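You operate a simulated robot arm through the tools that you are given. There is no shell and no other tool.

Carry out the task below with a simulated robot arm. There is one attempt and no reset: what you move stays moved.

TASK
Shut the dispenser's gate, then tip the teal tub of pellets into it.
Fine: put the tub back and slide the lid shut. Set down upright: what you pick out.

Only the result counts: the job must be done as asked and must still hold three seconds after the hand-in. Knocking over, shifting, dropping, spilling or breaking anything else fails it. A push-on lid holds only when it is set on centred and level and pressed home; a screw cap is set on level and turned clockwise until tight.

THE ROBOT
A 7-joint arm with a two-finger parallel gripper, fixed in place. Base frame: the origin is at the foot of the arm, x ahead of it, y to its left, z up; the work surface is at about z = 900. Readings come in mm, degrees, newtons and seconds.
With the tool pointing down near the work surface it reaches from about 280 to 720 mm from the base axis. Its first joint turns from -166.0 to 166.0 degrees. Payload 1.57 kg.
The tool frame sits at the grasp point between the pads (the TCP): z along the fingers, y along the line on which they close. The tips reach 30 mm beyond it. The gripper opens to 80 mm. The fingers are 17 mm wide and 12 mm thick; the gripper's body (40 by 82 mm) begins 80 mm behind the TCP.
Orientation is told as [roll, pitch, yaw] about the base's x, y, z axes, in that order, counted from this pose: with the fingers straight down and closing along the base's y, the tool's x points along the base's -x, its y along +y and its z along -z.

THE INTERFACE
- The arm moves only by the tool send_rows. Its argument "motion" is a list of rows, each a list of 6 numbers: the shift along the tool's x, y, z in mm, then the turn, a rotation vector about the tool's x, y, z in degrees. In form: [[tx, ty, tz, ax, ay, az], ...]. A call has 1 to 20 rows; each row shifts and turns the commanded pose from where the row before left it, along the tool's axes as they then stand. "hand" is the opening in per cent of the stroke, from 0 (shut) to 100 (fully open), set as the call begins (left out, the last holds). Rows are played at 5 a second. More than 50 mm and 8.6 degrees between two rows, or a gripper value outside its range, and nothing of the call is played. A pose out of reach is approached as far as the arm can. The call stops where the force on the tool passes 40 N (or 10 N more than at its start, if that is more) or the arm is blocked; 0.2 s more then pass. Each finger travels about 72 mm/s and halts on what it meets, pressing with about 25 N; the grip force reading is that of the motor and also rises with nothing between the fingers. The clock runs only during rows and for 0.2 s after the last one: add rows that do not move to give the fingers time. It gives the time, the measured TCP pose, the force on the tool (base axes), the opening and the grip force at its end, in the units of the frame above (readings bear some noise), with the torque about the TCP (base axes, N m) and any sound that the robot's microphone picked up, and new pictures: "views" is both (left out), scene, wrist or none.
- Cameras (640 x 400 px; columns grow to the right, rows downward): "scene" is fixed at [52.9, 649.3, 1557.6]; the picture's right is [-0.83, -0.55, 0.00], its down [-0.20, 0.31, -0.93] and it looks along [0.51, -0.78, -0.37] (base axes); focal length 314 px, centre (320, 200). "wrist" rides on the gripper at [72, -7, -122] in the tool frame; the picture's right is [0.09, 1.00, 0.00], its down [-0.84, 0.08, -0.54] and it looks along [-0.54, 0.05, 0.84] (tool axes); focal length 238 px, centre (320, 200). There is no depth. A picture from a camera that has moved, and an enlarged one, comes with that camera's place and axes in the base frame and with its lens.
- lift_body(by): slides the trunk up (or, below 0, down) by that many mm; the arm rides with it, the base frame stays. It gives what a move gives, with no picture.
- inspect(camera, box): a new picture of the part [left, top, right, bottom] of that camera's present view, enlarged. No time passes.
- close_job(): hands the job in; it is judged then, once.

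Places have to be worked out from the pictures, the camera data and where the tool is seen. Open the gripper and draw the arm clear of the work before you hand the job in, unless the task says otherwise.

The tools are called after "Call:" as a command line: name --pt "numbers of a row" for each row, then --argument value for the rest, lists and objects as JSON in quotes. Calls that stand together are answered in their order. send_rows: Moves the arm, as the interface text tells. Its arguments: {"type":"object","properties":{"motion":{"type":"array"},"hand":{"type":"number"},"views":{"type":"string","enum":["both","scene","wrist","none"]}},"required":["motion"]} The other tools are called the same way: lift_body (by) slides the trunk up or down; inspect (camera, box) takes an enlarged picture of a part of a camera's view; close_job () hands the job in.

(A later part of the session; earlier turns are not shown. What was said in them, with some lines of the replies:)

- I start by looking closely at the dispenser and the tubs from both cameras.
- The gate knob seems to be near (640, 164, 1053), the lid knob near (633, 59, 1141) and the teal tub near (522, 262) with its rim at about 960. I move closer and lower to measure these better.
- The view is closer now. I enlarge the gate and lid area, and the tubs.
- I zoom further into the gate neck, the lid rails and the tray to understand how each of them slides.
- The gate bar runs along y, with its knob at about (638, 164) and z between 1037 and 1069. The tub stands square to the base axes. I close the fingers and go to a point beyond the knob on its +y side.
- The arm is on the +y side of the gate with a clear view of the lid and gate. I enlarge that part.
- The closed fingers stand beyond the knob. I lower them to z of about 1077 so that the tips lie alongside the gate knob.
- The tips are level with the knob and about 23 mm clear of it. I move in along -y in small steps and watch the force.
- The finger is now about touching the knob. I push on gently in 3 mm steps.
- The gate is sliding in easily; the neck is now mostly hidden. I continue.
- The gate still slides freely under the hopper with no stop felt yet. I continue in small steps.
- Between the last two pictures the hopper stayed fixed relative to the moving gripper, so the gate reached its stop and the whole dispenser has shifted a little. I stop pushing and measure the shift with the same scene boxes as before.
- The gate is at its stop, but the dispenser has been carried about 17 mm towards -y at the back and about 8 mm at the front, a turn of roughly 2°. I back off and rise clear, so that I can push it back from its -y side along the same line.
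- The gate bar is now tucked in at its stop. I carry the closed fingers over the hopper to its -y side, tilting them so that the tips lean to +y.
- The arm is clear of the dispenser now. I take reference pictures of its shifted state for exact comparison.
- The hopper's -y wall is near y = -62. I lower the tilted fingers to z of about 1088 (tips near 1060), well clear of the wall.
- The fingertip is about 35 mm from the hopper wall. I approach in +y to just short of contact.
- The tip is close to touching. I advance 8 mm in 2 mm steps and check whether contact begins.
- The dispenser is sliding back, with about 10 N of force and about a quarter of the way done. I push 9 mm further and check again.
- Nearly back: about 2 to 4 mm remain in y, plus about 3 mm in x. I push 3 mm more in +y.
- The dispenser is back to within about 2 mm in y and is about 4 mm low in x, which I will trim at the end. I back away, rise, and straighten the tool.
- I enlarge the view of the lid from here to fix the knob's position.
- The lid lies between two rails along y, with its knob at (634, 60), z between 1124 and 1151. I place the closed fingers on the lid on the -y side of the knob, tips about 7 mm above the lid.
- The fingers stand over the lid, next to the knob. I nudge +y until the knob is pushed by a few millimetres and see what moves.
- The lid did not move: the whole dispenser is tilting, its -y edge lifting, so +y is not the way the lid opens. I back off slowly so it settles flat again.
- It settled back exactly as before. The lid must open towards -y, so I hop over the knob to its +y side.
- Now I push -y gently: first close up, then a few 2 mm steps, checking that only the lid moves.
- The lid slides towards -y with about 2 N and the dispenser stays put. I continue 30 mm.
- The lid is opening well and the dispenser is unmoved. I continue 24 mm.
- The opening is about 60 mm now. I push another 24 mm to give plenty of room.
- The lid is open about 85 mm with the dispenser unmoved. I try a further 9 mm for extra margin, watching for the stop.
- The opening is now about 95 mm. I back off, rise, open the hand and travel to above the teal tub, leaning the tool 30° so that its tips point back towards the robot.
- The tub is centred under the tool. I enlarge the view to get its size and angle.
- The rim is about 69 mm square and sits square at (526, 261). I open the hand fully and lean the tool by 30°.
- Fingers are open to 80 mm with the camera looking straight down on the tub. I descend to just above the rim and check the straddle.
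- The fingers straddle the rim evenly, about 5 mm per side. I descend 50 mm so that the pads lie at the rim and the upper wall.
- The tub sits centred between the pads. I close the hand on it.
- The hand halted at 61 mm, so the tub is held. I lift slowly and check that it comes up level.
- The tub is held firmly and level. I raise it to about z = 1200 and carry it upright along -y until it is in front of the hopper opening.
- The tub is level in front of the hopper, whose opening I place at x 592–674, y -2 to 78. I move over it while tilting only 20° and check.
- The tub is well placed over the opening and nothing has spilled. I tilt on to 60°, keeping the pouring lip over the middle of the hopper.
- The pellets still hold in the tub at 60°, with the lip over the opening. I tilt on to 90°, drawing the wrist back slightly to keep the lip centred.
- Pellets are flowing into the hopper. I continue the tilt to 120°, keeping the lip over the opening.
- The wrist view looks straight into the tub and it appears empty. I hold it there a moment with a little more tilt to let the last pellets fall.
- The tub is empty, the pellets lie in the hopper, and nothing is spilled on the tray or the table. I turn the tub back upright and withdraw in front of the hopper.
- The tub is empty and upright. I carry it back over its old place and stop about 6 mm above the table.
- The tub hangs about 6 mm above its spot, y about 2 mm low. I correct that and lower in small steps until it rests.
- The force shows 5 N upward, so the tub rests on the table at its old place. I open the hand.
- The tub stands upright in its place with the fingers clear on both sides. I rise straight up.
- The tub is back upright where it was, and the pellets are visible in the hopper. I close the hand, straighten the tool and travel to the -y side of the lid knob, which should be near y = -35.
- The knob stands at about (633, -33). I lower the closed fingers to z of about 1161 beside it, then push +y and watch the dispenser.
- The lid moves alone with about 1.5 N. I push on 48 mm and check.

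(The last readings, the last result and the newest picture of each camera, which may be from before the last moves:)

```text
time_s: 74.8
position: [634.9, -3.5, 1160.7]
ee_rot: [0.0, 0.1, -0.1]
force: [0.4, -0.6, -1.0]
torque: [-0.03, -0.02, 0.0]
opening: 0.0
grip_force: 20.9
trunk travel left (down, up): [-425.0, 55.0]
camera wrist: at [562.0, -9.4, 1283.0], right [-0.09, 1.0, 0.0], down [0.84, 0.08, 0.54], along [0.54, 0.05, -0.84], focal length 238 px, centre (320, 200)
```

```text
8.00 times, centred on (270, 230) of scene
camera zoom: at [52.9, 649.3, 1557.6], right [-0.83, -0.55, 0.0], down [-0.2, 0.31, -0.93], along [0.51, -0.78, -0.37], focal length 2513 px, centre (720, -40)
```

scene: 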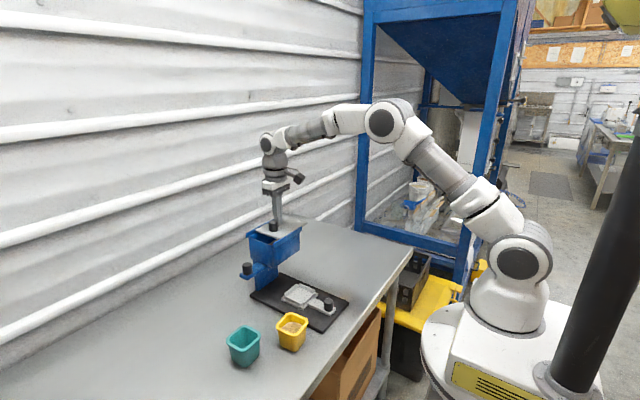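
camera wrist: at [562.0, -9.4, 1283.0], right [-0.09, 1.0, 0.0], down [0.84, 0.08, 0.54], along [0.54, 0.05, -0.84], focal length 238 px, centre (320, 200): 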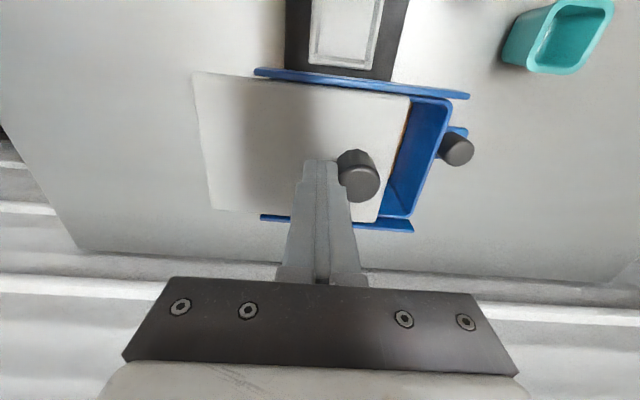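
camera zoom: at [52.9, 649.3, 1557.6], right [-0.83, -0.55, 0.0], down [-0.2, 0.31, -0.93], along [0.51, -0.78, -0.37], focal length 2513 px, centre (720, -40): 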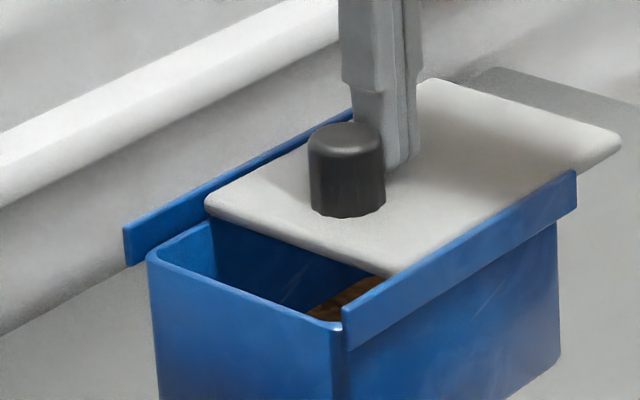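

About 40 mm remain to the closed position. I push 30 mm more, then I will finish in small steps.

Call:
send_rows --pt "0 3 0 0 0 0" --pt "0 3 0 0 0 0" --pt "0 3 0 0 0 0" --pt "0 3 0 0 0 0" --pt "0 3 0 0 0 0" --pt "0 3 0 0 0 0" --pt "0 3 0 0 0 0" --pt "0 3 0 0 0 0" --pt "0 3 0 0 0 0" --pt "0 3 0 0 0 0" --views "both"

Call:
inspect --camera "scene" --box '[230, 205, 310, 255]'

```text
time_s: 77.0
position: [635.2, 25.6, 1160.0]
ee_rot: [0.0, 0.0, 0.0]
force: [-0.2, 0.2, -0.1]
torque: [0.01, -0.03, 0.01]
opening: 0.0
grip_force: 21.7
trunk travel left (down, up): [-425.0, 55.0]
camera wrist: at [562.1, 20.8, 1282.7], right [-0.09, 1.0, 0.0], down [0.84, 0.08, 0.54], along [0.54, 0.05, -0.84], focal length 238 px, centre (320, 200)
```

scene: 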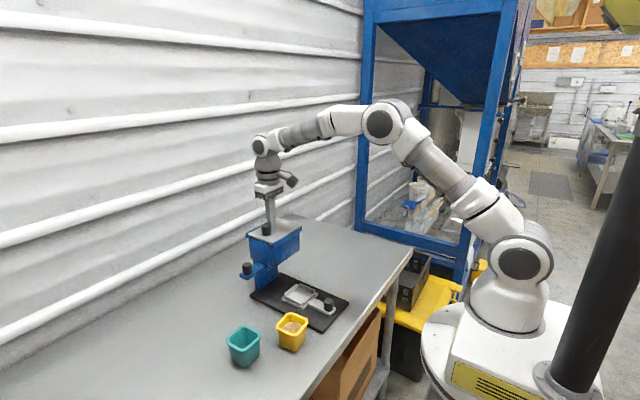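
wrist: 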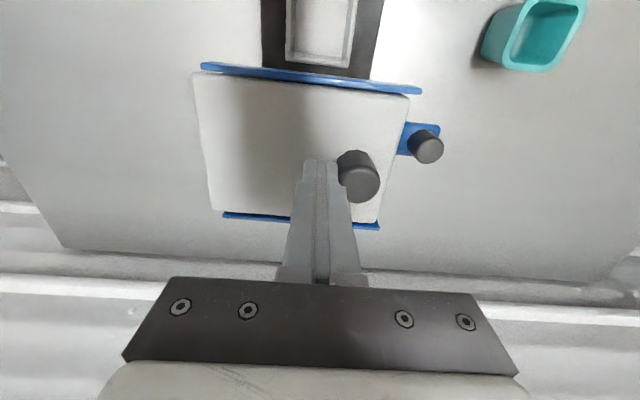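

```text
8.00 times, centred on (270, 230) of scene
camera zoom: at [52.9, 649.3, 1557.6], right [-0.83, -0.55, 0.0], down [-0.2, 0.31, -0.93], along [0.51, -0.78, -0.37], focal length 2513 px, centre (720, -40)
```

zoom: 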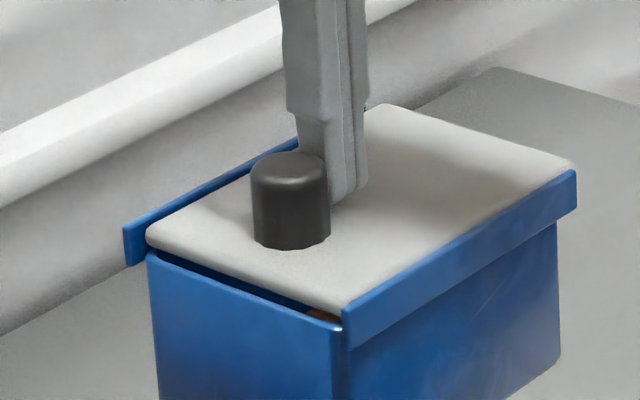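

About 7 mm remain. I continue in 1.5 mm steps.

Call:
send_rows --pt "0 1.5 0 0 0 0" --pt "0 1.5 0 0 0 0" --pt "0 1 0 0 0 0" --pt "0 1 0 0 0 0" --views "both"

Call:
inspect --camera "scene" --box '[230, 205, 310, 255]'

Call:
inspect --camera "scene" --box '[225, 250, 305, 300]'

```text
time_s: 78.0
position: [635.2, 31.1, 1160.4]
ee_rot: [0.0, -0.1, 0.0]
force: [0.5, -0.6, 0.0]
torque: [0.04, 0.0, 0.0]
opening: 0.2
grip_force: 21.9
trunk travel left (down, up): [-425.0, 55.0]
camera wrist: at [562.1, 25.8, 1282.7], right [-0.09, 1.0, 0.0], down [0.84, 0.08, 0.54], along [0.54, 0.05, -0.84], focal length 238 px, centre (320, 200)
```

scene: 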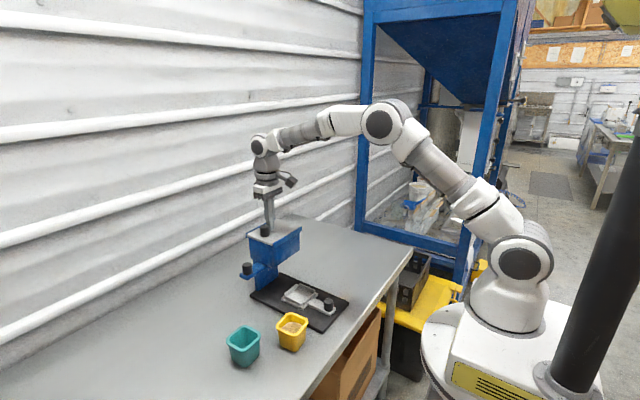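
wrist: 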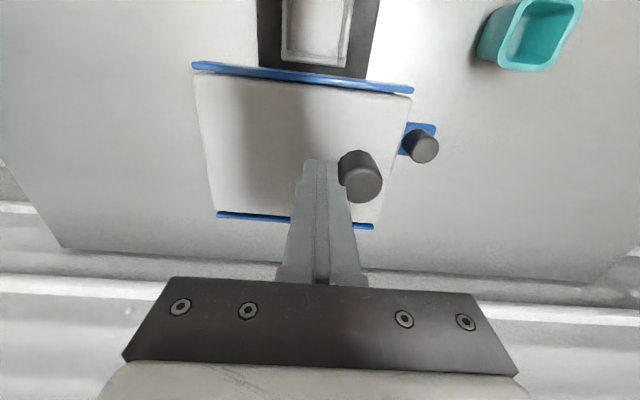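

```text
8.00 times, centred on (270, 230) of scene
camera zoom: at [52.9, 649.3, 1557.6], right [-0.83, -0.55, 0.0], down [-0.2, 0.31, -0.93], along [0.51, -0.78, -0.37], focal length 2513 px, centre (720, -40)
```

zoom: 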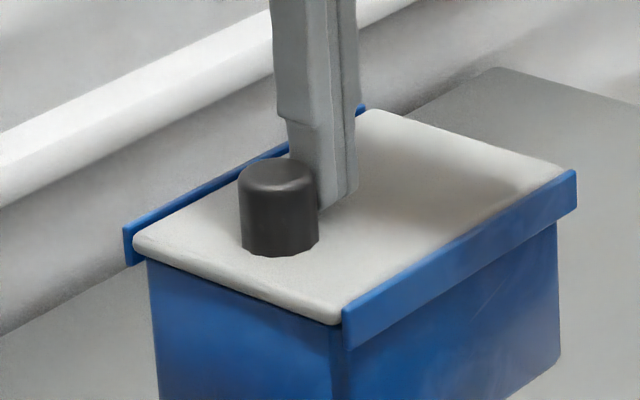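

```text
8.00 times, centred on (265, 275) of scene
camera zoom: at [52.9, 649.3, 1557.6], right [-0.83, -0.55, 0.0], down [-0.2, 0.31, -0.93], along [0.51, -0.78, -0.37], focal length 2513 px, centre (760, -400)
```

zoom: 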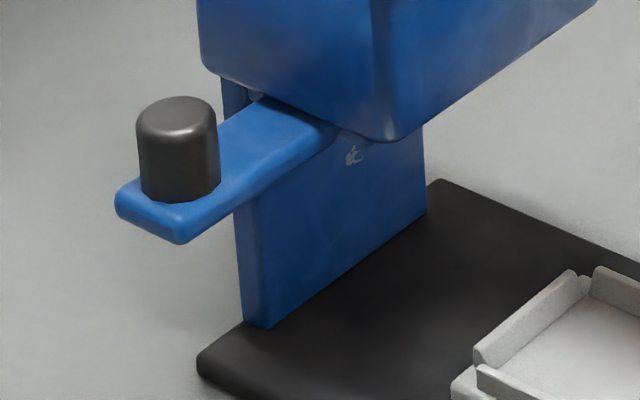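

The lid corner and knob match the original closed picture exactly, and the dispenser has not moved. I add one 0.7 mm nudge to make sure that it is at the stop.

Call:
send_rows --pt "0 0.7 0 0 0 0" --pt "0 0 0 0 0 0" --views "scene"

Call:
inspect --camera "scene" --box '[230, 205, 310, 255]'

```text
time_s: 78.6
position: [634.2, 32.0, 1160.4]
ee_rot: [0.0, 0.0, -0.1]
force: [0.8, 0.5, 0.6]
torque: [0.02, -0.01, 0.06]
opening: 0.1
grip_force: 21.2
trunk travel left (down, up): [-425.0, 55.0]
```

scene: 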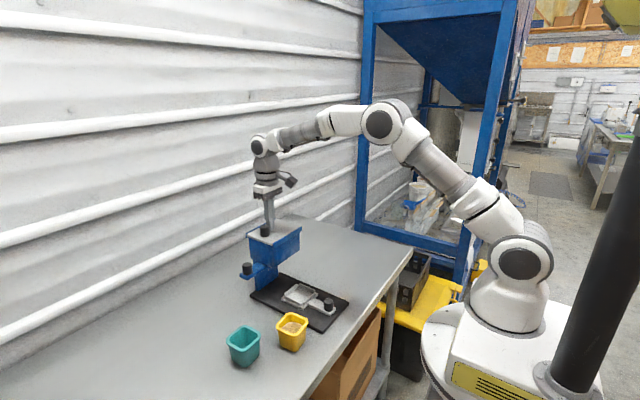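

```text
8.00 times, centred on (270, 230) of scene
camera zoom: at [52.9, 649.3, 1557.6], right [-0.83, -0.55, 0.0], down [-0.2, 0.31, -0.93], along [0.51, -0.78, -0.37], focal length 2513 px, centre (720, -40)
```

zoom: 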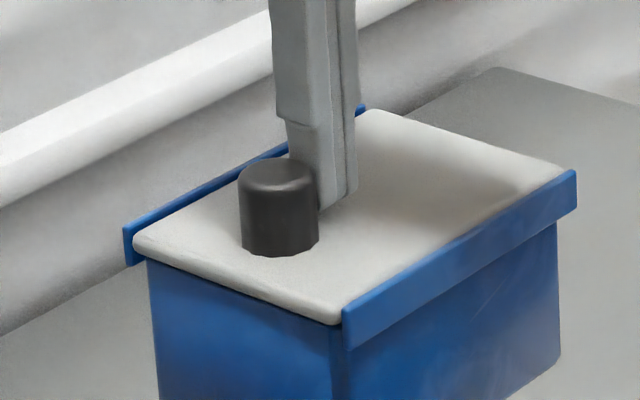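

The lid is shut. The dispenser is still about 4 mm too close to the robot from my first push, so I will trim it with one gentle push on the hopper's front wall. First I back off, rise, and move in front of it with the tips leaning forward.

Call:
send_rows --pt "0 -5 0 0 0 0" --pt "0 0 -40 0 0 0" --pt "0 0 -40 0 0 0" --pt "36 4.5 0 0 0 0" --pt "36 4.5 0 0 0 0" --pt "36 4 0 0 0 0" --pt "0 0 0 0 -7 0" --pt "0 0 0 0 -7 0" --pt "0 0 0 0 -6 0" --pt "0 0 0 0 0 0" --views "both"

Call:
inspect --camera "scene" --box '[230, 205, 310, 255]'

Call:
inspect --camera "scene" --box '[260, 270, 350, 330]'

Call:
inspect --camera "scene" --box '[225, 250, 305, 300]'

```text
time_s: 80.8
position: [526.5, 40.4, 1240.5]
ee_rot: [0.0, -20.0, 0.1]
force: [0.5, -0.2, 0.4]
torque: [0.0, 0.02, 0.01]
opening: 0.1
grip_force: 21.6
trunk travel left (down, up): [-425.0, 55.0]
camera wrist: at [416.7, 34.2, 1330.8], right [-0.09, 1.0, -0.03], down [0.6, 0.08, 0.8], along [0.8, 0.05, -0.6], focal length 238 px, centre (320, 200)
```

scene: 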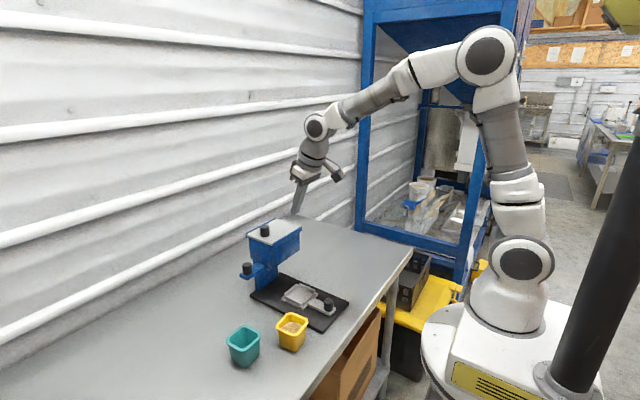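
wrist: 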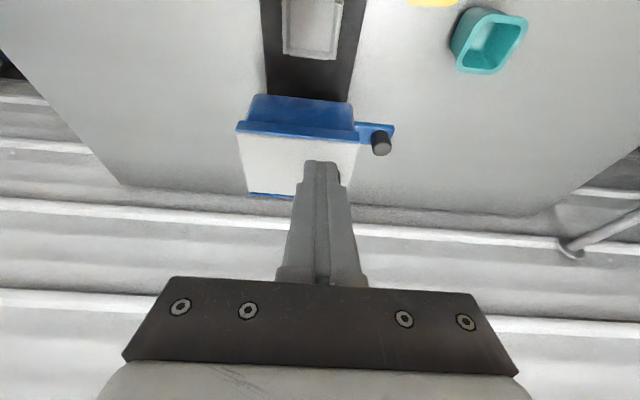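

```text
8.00 times, centred on (270, 230) of scene
camera zoom: at [52.9, 649.3, 1557.6], right [-0.83, -0.55, 0.0], down [-0.2, 0.31, -0.93], along [0.51, -0.78, -0.37], focal length 2513 px, centre (720, -40)
```

zoom: 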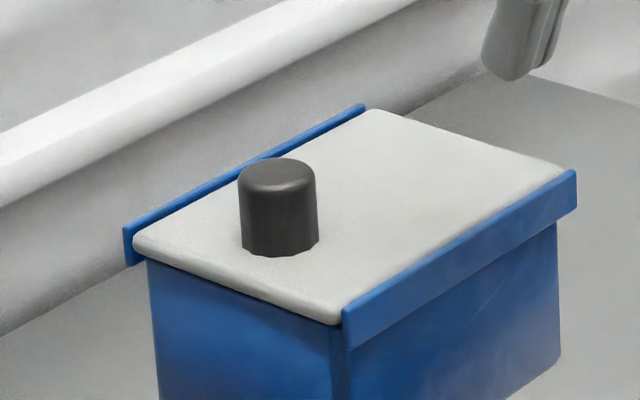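

```text
6.67 times, centred on (305, 300) of scene
camera zoom: at [52.9, 649.3, 1557.6], right [-0.83, -0.55, 0.0], down [-0.2, 0.31, -0.93], along [0.51, -0.78, -0.37], focal length 2094 px, centre (420, -467)
```

zoom: 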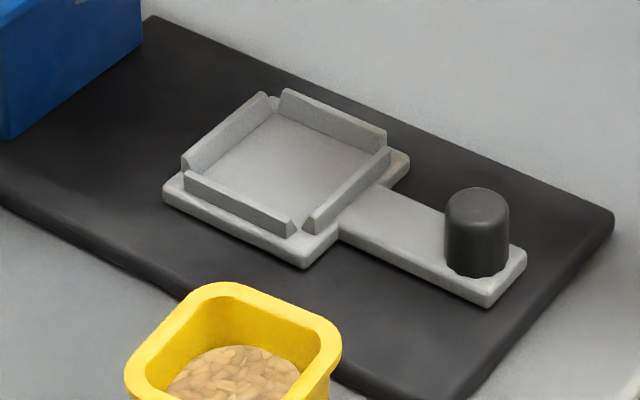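

```text
8.00 times, centred on (265, 275) of scene
camera zoom: at [52.9, 649.3, 1557.6], right [-0.83, -0.55, 0.0], down [-0.2, 0.31, -0.93], along [0.51, -0.78, -0.37], focal length 2513 px, centre (760, -400)
```

zoom: 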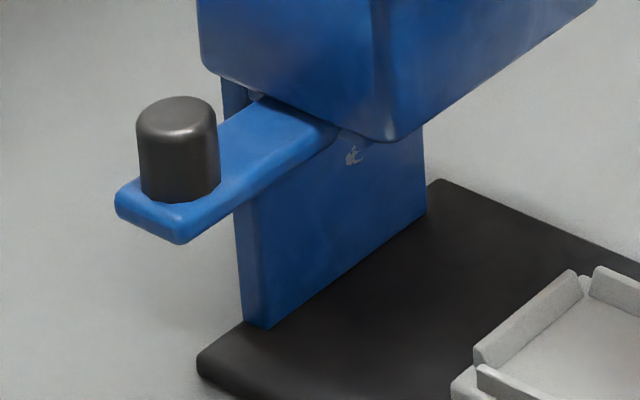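

The lid matches its original shut look and everything stands still. I lower the fingers in front of the hopper wall.

Call:
send_rows --pt "12.83 0 35.25 0 0 0" --pt "12.83 0 35.25 0 0 0" --pt "12.83 0 35.25 0 0 0" --pt "12.83 0 35.25 0 0 0" --pt "0 0 0 0 0 0" --views "both"

```text
time_s: 82.0
position: [526.0, 38.2, 1089.0]
ee_rot: [0.0, -20.0, 0.0]
force: [0.0, 0.6, -0.2]
torque: [0.01, -0.01, -0.02]
opening: 0.1
grip_force: 21.2
trunk travel left (down, up): [-425.0, 55.0]
camera wrist: at [416.7, 33.5, 1179.9], right [-0.09, 1.0, -0.03], down [0.6, 0.08, 0.8], along [0.79, 0.05, -0.6], focal length 238 px, centre (320, 200)
```

scene: 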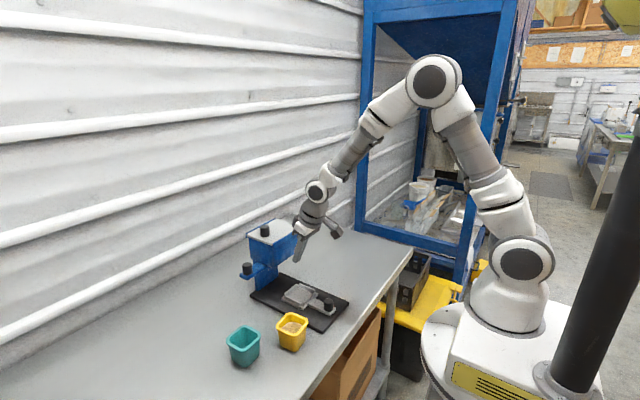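
wrist: 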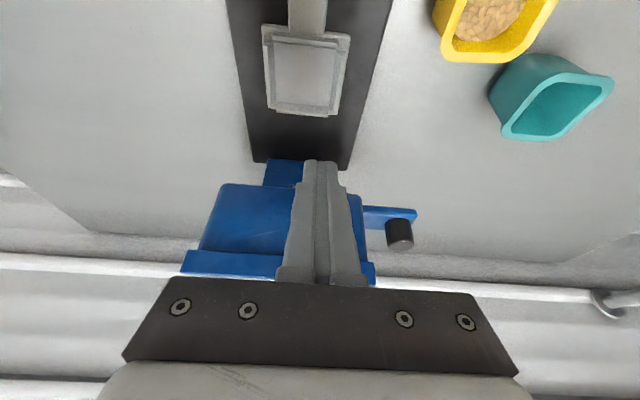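

The tip is in front of the hopper's front wall with about 40 mm to go. I approach to near contact.

Call:
send_rows --pt "-14.1 0 5.13 0 0 0" --pt "-14.1 0 5.13 0 0 0" --pt "-2.82 0 1.03 0 0 0" --pt "-1.88 0 0.68 0 0 0" --pt "0 0 0 0 0 0" --views "both"

Call:
inspect --camera "scene" --box '[240, 210, 340, 270]'

```text
time_s: 83.2
position: [562.4, 40.0, 1089.7]
ee_rot: [0.0, -20.0, 0.0]
force: [0.4, 0.6, -0.4]
torque: [-0.02, 0.01, -0.01]
opening: 0.3
grip_force: 21.4
trunk travel left (down, up): [-425.0, 55.0]
camera wrist: at [451.7, 33.9, 1180.9], right [-0.09, 1.0, -0.03], down [0.6, 0.08, 0.8], along [0.79, 0.05, -0.61], focal length 238 px, centre (320, 200)
```

scene: 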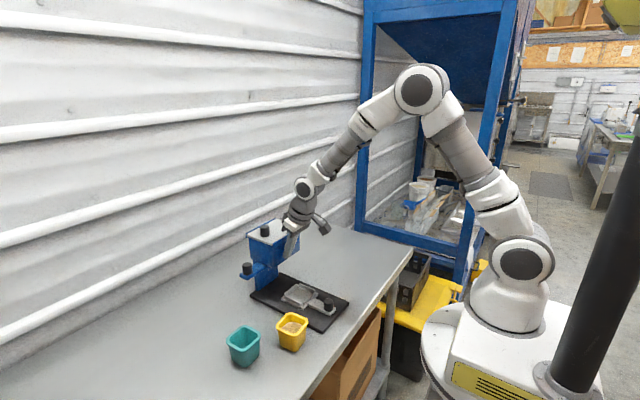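
wrist: 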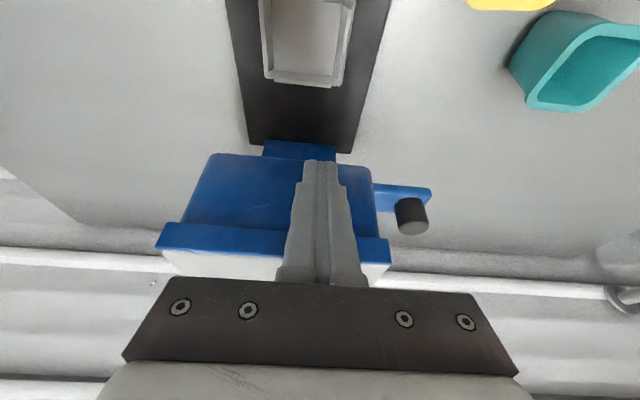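

```text
6.40 times, centred on (290, 240) of scene
camera zoom: at [52.9, 649.3, 1557.6], right [-0.83, -0.55, 0.0], down [-0.2, 0.31, -0.93], along [0.51, -0.78, -0.37], focal length 2011 px, centre (512, -56)
```

zoom: 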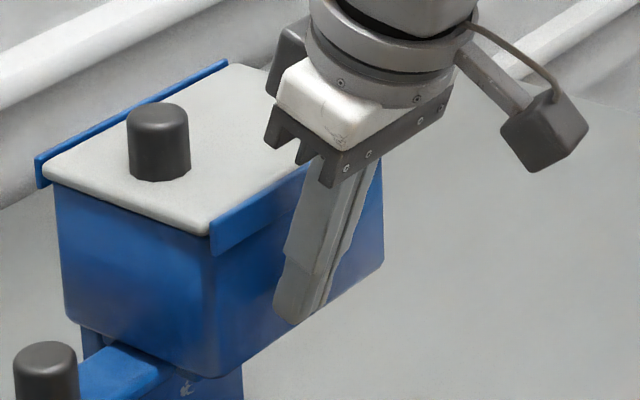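

The tip is about 5 mm short of the wall. I advance in 1 mm steps and watch for contact.

Call:
send_rows --pt "-0.94 0 0.34 0 0 0" --pt "-0.94 0 0.34 0 0 0" --pt "-0.94 0 0.34 0 0 0" --pt "-0.94 0 0.34 0 0 0" --pt "-0.94 0 0.34 0 0 0" --views "scene"

Call:
inspect --camera "scene" --box '[225, 250, 305, 300]'

Call:
inspect --camera "scene" --box '[260, 270, 350, 330]'

```text
time_s: 84.4
position: [565.3, 39.3, 1089.7]
ee_rot: [0.0, -19.8, 0.1]
force: [-3.5, 0.4, 0.1]
torque: [0.01, 0.06, -0.02]
opening: 0.0
grip_force: 21.0
trunk travel left (down, up): [-425.0, 55.0]
```

scene: 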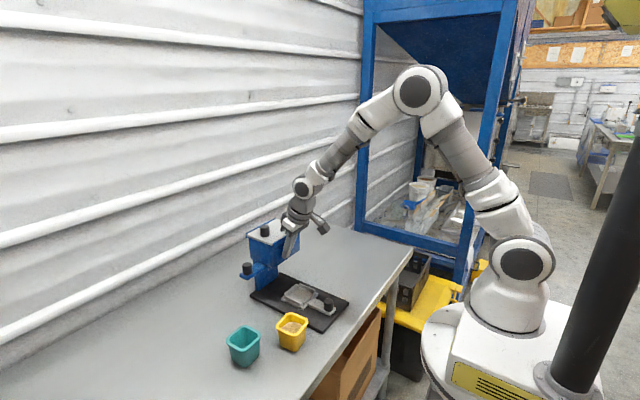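

```text
8.00 times, centred on (265, 275) of scene
camera zoom: at [52.9, 649.3, 1557.6], right [-0.83, -0.55, 0.0], down [-0.2, 0.31, -0.93], along [0.51, -0.78, -0.37], focal length 2513 px, centre (760, -400)
```

zoom: 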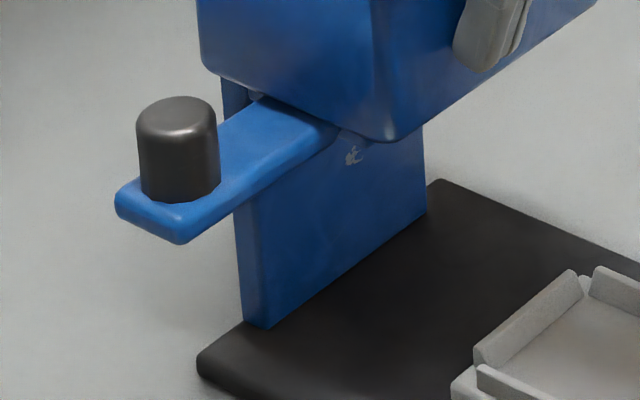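

```text
6.67 times, centred on (305, 300) of scene
camera zoom: at [52.9, 649.3, 1557.6], right [-0.83, -0.55, 0.0], down [-0.2, 0.31, -0.93], along [0.51, -0.78, -0.37], focal length 2094 px, centre (420, -467)
```

zoom: 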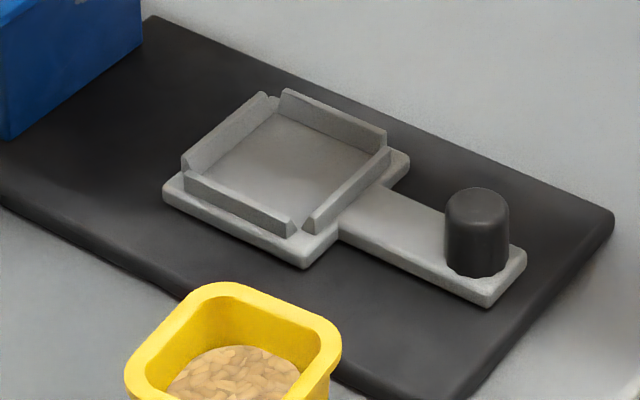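

Contact: 3.5 N, nothing moved yet. I push on in 1 mm steps.

Call:
send_rows --pt "-0.94 0 0.34 0 0 0" --pt "-0.94 0 0.34 0 0 0" --pt "-0.94 0 0.34 0 0 0" --pt "0 0 0 0 0 0" --views "scene"

Call:
inspect --camera "scene" --box '[225, 250, 305, 300]'

Call:
inspect --camera "scene" --box '[260, 270, 350, 330]'

```text
time_s: 85.4
position: [569.1, 39.8, 1089.9]
ee_rot: [0.0, -20.0, 0.0]
force: [-10.4, 0.1, 1.8]
torque: [0.0, 0.22, -0.01]
opening: 0.0
grip_force: 21.4
trunk travel left (down, up): [-425.0, 55.0]
```

scene: 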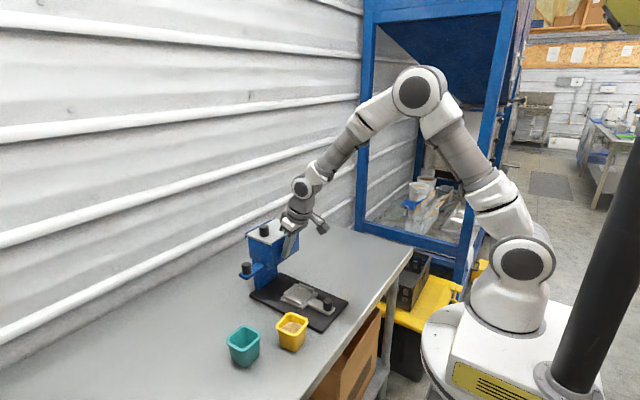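

```text
8.00 times, centred on (265, 275) of scene
camera zoom: at [52.9, 649.3, 1557.6], right [-0.83, -0.55, 0.0], down [-0.2, 0.31, -0.93], along [0.51, -0.78, -0.37], focal length 2513 px, centre (760, -400)
```

zoom: 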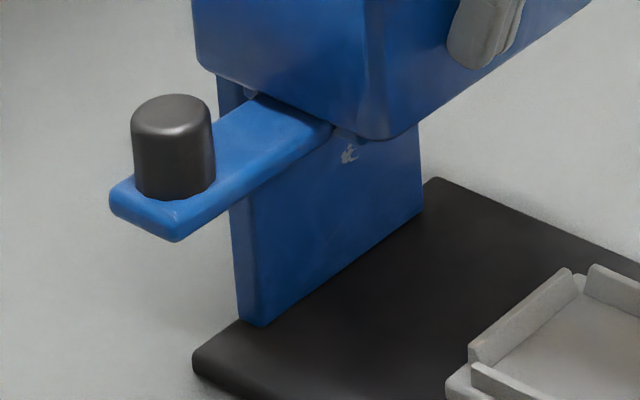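

```text
6.67 times, centred on (305, 300) of scene
camera zoom: at [52.9, 649.3, 1557.6], right [-0.83, -0.55, 0.0], down [-0.2, 0.31, -0.93], along [0.51, -0.78, -0.37], focal length 2094 px, centre (420, -467)
```

zoom: 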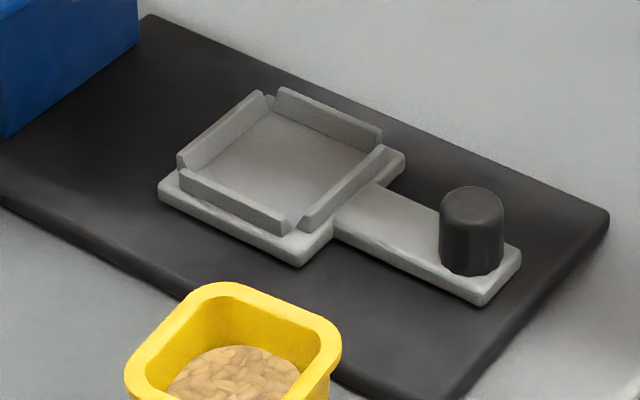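

It slid about 2.5 mm; roughly 1.5 mm remain. One last small push.

Call:
send_rows --pt "-0.75 0 0.27 0 0 0" --pt "-0.75 0 0.27 0 0 0" --pt "0 0 0 0 0 0" --views "scene"

Call:
inspect --camera "scene" --box '[225, 250, 305, 300]'

Call:
inspect --camera "scene" --box '[260, 270, 350, 330]'

```text
time_s: 86.2
position: [570.7, 39.7, 1091.6]
ee_rot: [-0.1, -20.1, 0.0]
force: [-9.1, 0.5, 2.0]
torque: [0.04, 0.22, 0.03]
opening: 0.0
grip_force: 21.1
trunk travel left (down, up): [-425.0, 55.0]
```

scene: 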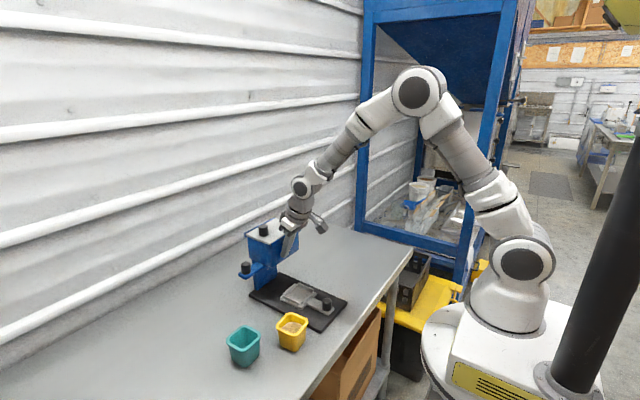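

```text
8.00 times, centred on (265, 275) of scene
camera zoom: at [52.9, 649.3, 1557.6], right [-0.83, -0.55, 0.0], down [-0.2, 0.31, -0.93], along [0.51, -0.78, -0.37], focal length 2513 px, centre (760, -400)
```

zoom: 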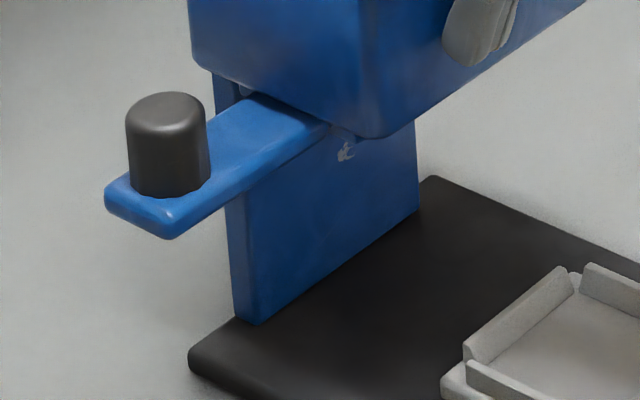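

```text
6.67 times, centred on (305, 300) of scene
camera zoom: at [52.9, 649.3, 1557.6], right [-0.83, -0.55, 0.0], down [-0.2, 0.31, -0.93], along [0.51, -0.78, -0.37], focal length 2094 px, centre (420, -467)
```

zoom: 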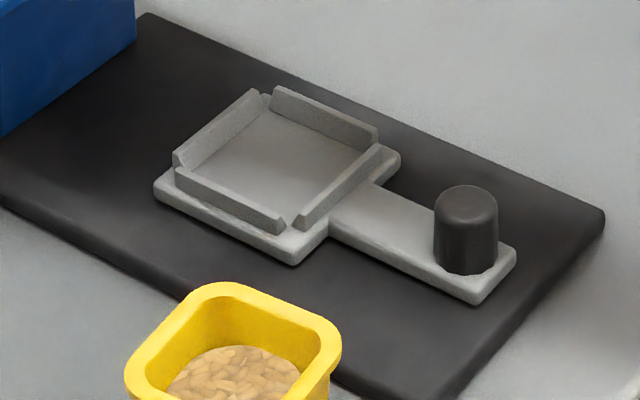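

Every landmark is now within a pixel or so of the first picture. I back away, rise, straighten the tool and draw the arm clear with the hand opened.

Call:
send_rows --pt "3 0 -1.1 0 0 0" --pt "15.8 0 -5.74 0 0 0" --pt "18.8 0 -6.84 0 0 0" --pt "-12.83 0 -35.25 0 0 0" --pt "-12.83 0 -35.25 0 0 0" --pt "-12.83 0 -35.25 0 0 0" --pt "-12.83 0 -35.25 0 0 0" --pt "0 0 0 0 7 0" --pt "0 0 0 0 7 0" --pt "0 0 0 0 6 0" --pt "40 20 -35 0 0 0" --pt "40 20 -35 0 0 0" --pt "40 20 -35 0 0 0" --pt "0 0 0 0 0 0" --views "both"

```text
refused: row 11 steps farther than a row can; nothing moved
```

The last rows were too long, so I shorten them.

Call:
send_rows --pt "3 0 -1.1 0 0 0" --pt "15.8 0 -5.74 0 0 0" --pt "18.8 0 -6.84 0 0 0" --pt "-12.83 0 -35.25 0 0 0" --pt "-12.83 0 -35.25 0 0 0" --pt "-12.83 0 -35.25 0 0 0" --pt "-12.83 0 -35.25 0 0 0" --pt "0 0 0 0 7 0" --pt "0 0 0 0 7 0" --pt "0 0 0 0 6 0" --pt "30 15 -30 0 0 0" --pt "30 15 -30 0 0 0" --pt "30 15 -30 0 0 0" --pt "0 0 0 0 0 0" --views "both"

```text
time_s: 89.2
position: [440.8, 86.8, 1329.7]
ee_rot: [0.0, 0.1, 0.0]
force: [-0.9, -0.1, 0.7]
torque: [0.03, 0.01, -0.02]
opening: 0.0
grip_force: 21.7
trunk travel left (down, up): [-425.0, 55.0]
camera wrist: at [367.6, 80.5, 1453.0], right [-0.09, 1.0, 0.0], down [0.84, 0.08, 0.54], along [0.54, 0.05, -0.84], focal length 238 px, centre (320, 200)
```

scene: 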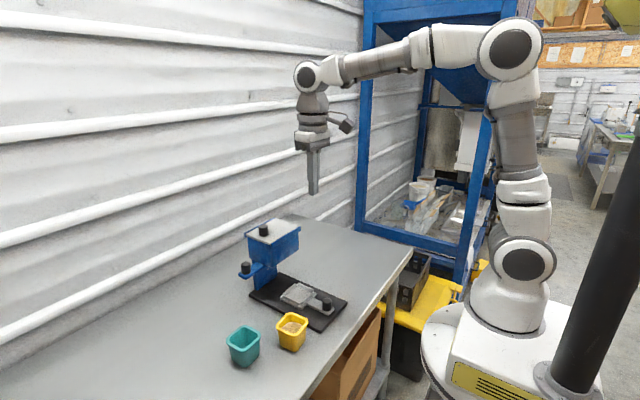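
wrist: 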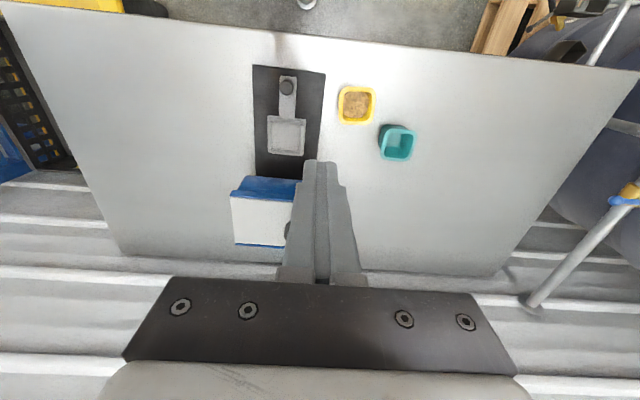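

The arm is clear. I open the hand and take a final look at everything.

Call:
send_rows --pt "0 0 -20 0 0 0" --pt "0 0 0 0 0 0" --pt "0 0 0 0 0 0" --pt "0 0 0 0 0 0" --hand 100 --views "both"

Call:
inspect --camera "scene" --box '[210, 200, 370, 380]'

Call:
inspect --camera "scene" --box '[220, 205, 320, 295]'

Call:
inspect --camera "scene" --box '[225, 250, 305, 300]'

Call:
inspect --camera "wrist" --box '[200, 50, 440, 260]'

```text
time_s: 90.2
position: [441.0, 85.9, 1350.0]
ee_rot: [0.1, 0.1, -0.1]
force: [-0.3, 0.5, 0.6]
torque: [0.0, -0.01, -0.01]
opening: 80.1
grip_force: 0.1
trunk travel left (down, up): [-425.0, 55.0]
camera wrist: at [368.1, 80.4, 1473.1], right [-0.09, 1.0, 0.0], down [0.84, 0.08, 0.54], along [0.54, 0.05, -0.84], focal length 238 px, centre (320, 200)
```

scene: 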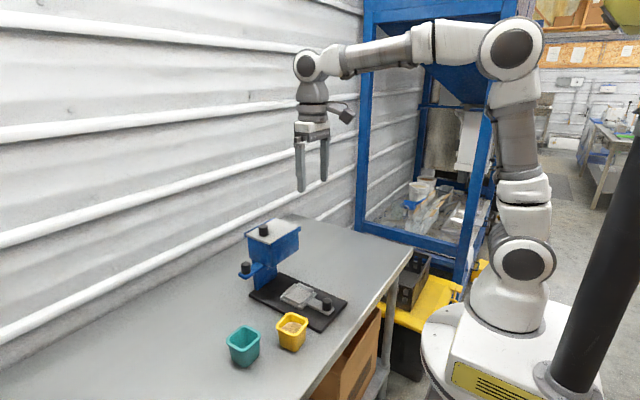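
wrist: 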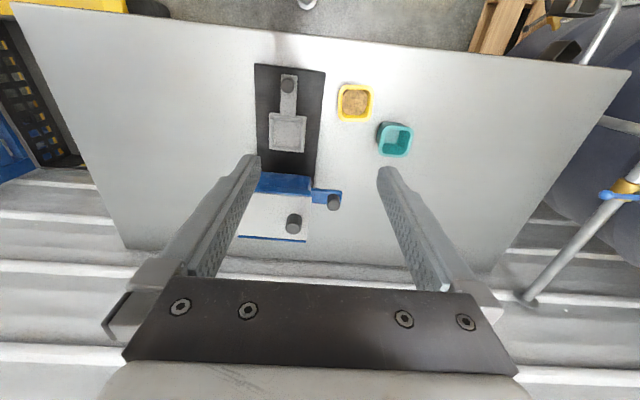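

```text
2.22 times, centred on (290, 290) of scene
camera zoom: at [52.9, 649.3, 1557.6], right [-0.83, -0.55, 0.0], down [-0.2, 0.31, -0.93], along [0.51, -0.78, -0.37], focal length 698 px, centre (387, 0)
```

zoom: 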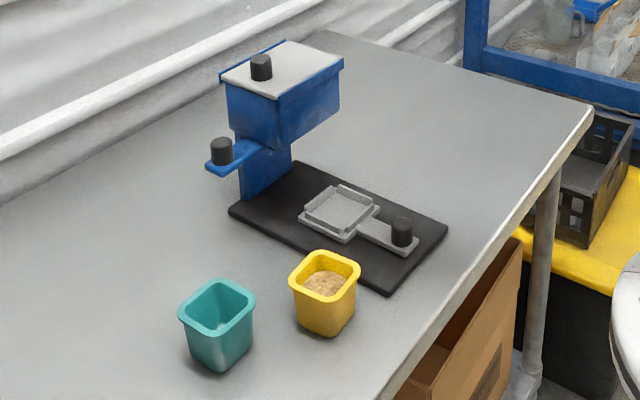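

```text
4.44 times, centred on (270, 250) of scene
camera zoom: at [52.9, 649.3, 1557.6], right [-0.83, -0.55, 0.0], down [-0.2, 0.31, -0.93], along [0.51, -0.78, -0.37], focal length 1396 px, centre (542, -22)
```

zoom: 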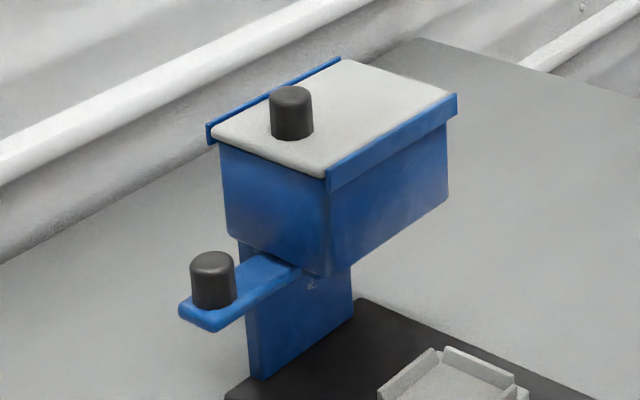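

```text
8.00 times, centred on (265, 275) of scene
camera zoom: at [52.9, 649.3, 1557.6], right [-0.83, -0.55, 0.0], down [-0.2, 0.31, -0.93], along [0.51, -0.78, -0.37], focal length 2513 px, centre (760, -400)
```

zoom: 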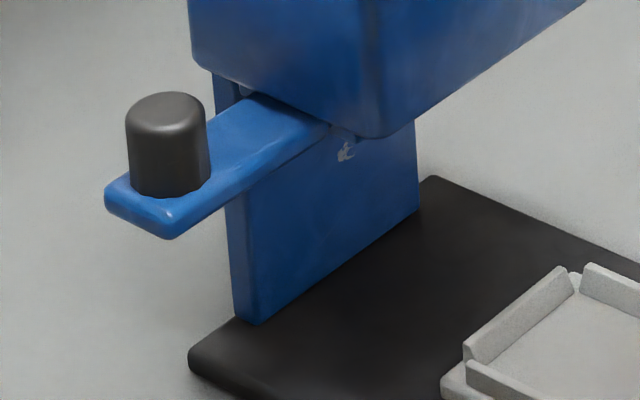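

```text
1.90 times, centred on (320, 155) of wrist
camera zoom: at [368.1, 80.4, 1473.1], right [-0.09, 1.0, 0.0], down [0.84, 0.08, 0.54], along [0.54, 0.05, -0.84], focal length 454 px, centre (320, 286)
```

zoom: 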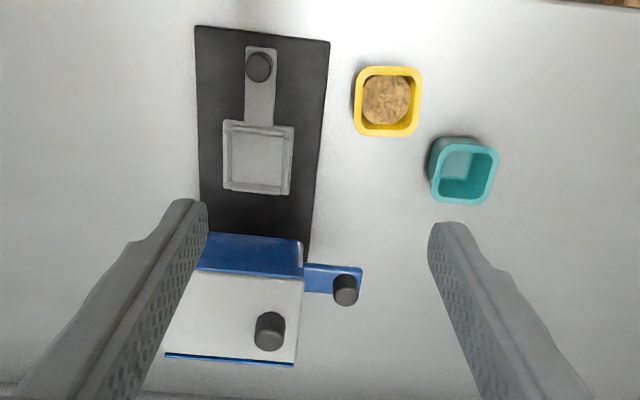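

The gate is in at its stop, the pellets are in the hopper with the lid shut, and the empty teal tub is upright in its place. The dispenser, tray and yellow tub are where they started, and the open gripper is clear, so I hand in.

Call:
close_job

```text
The job is handed in.
```

I've handed the job in: the gate is shut and the teal tub's pellets are in the dispenser's hopper. The handover gave no pass or fail result, so this is based on the last pictures and readings.

- **Gate:** pushed in until it stopped.
- **Pellets:** the tub looked empty after the pour. I saw the pellets in the hopper and none on the tray or table.
- **Tub and lid:** the tub is back upright where it stood, within a millimetre or two. The lid is slid shut and looks as it did at the start.
- **Dispenser shifted, then restored:** after the gate reached its stop, my push slid the whole dispenser about 17 mm at the back and 8 mm at the front. While finding which way the lid opens, I also tilted it briefly; it settled flat again. I pushed it back before hand-in, and in the pictures it now sits within about 1 mm of where it started.
- **Everything else:** the tray and the yellow tub look as they did at the start. The gripper was open and clear of the work at hand-in.
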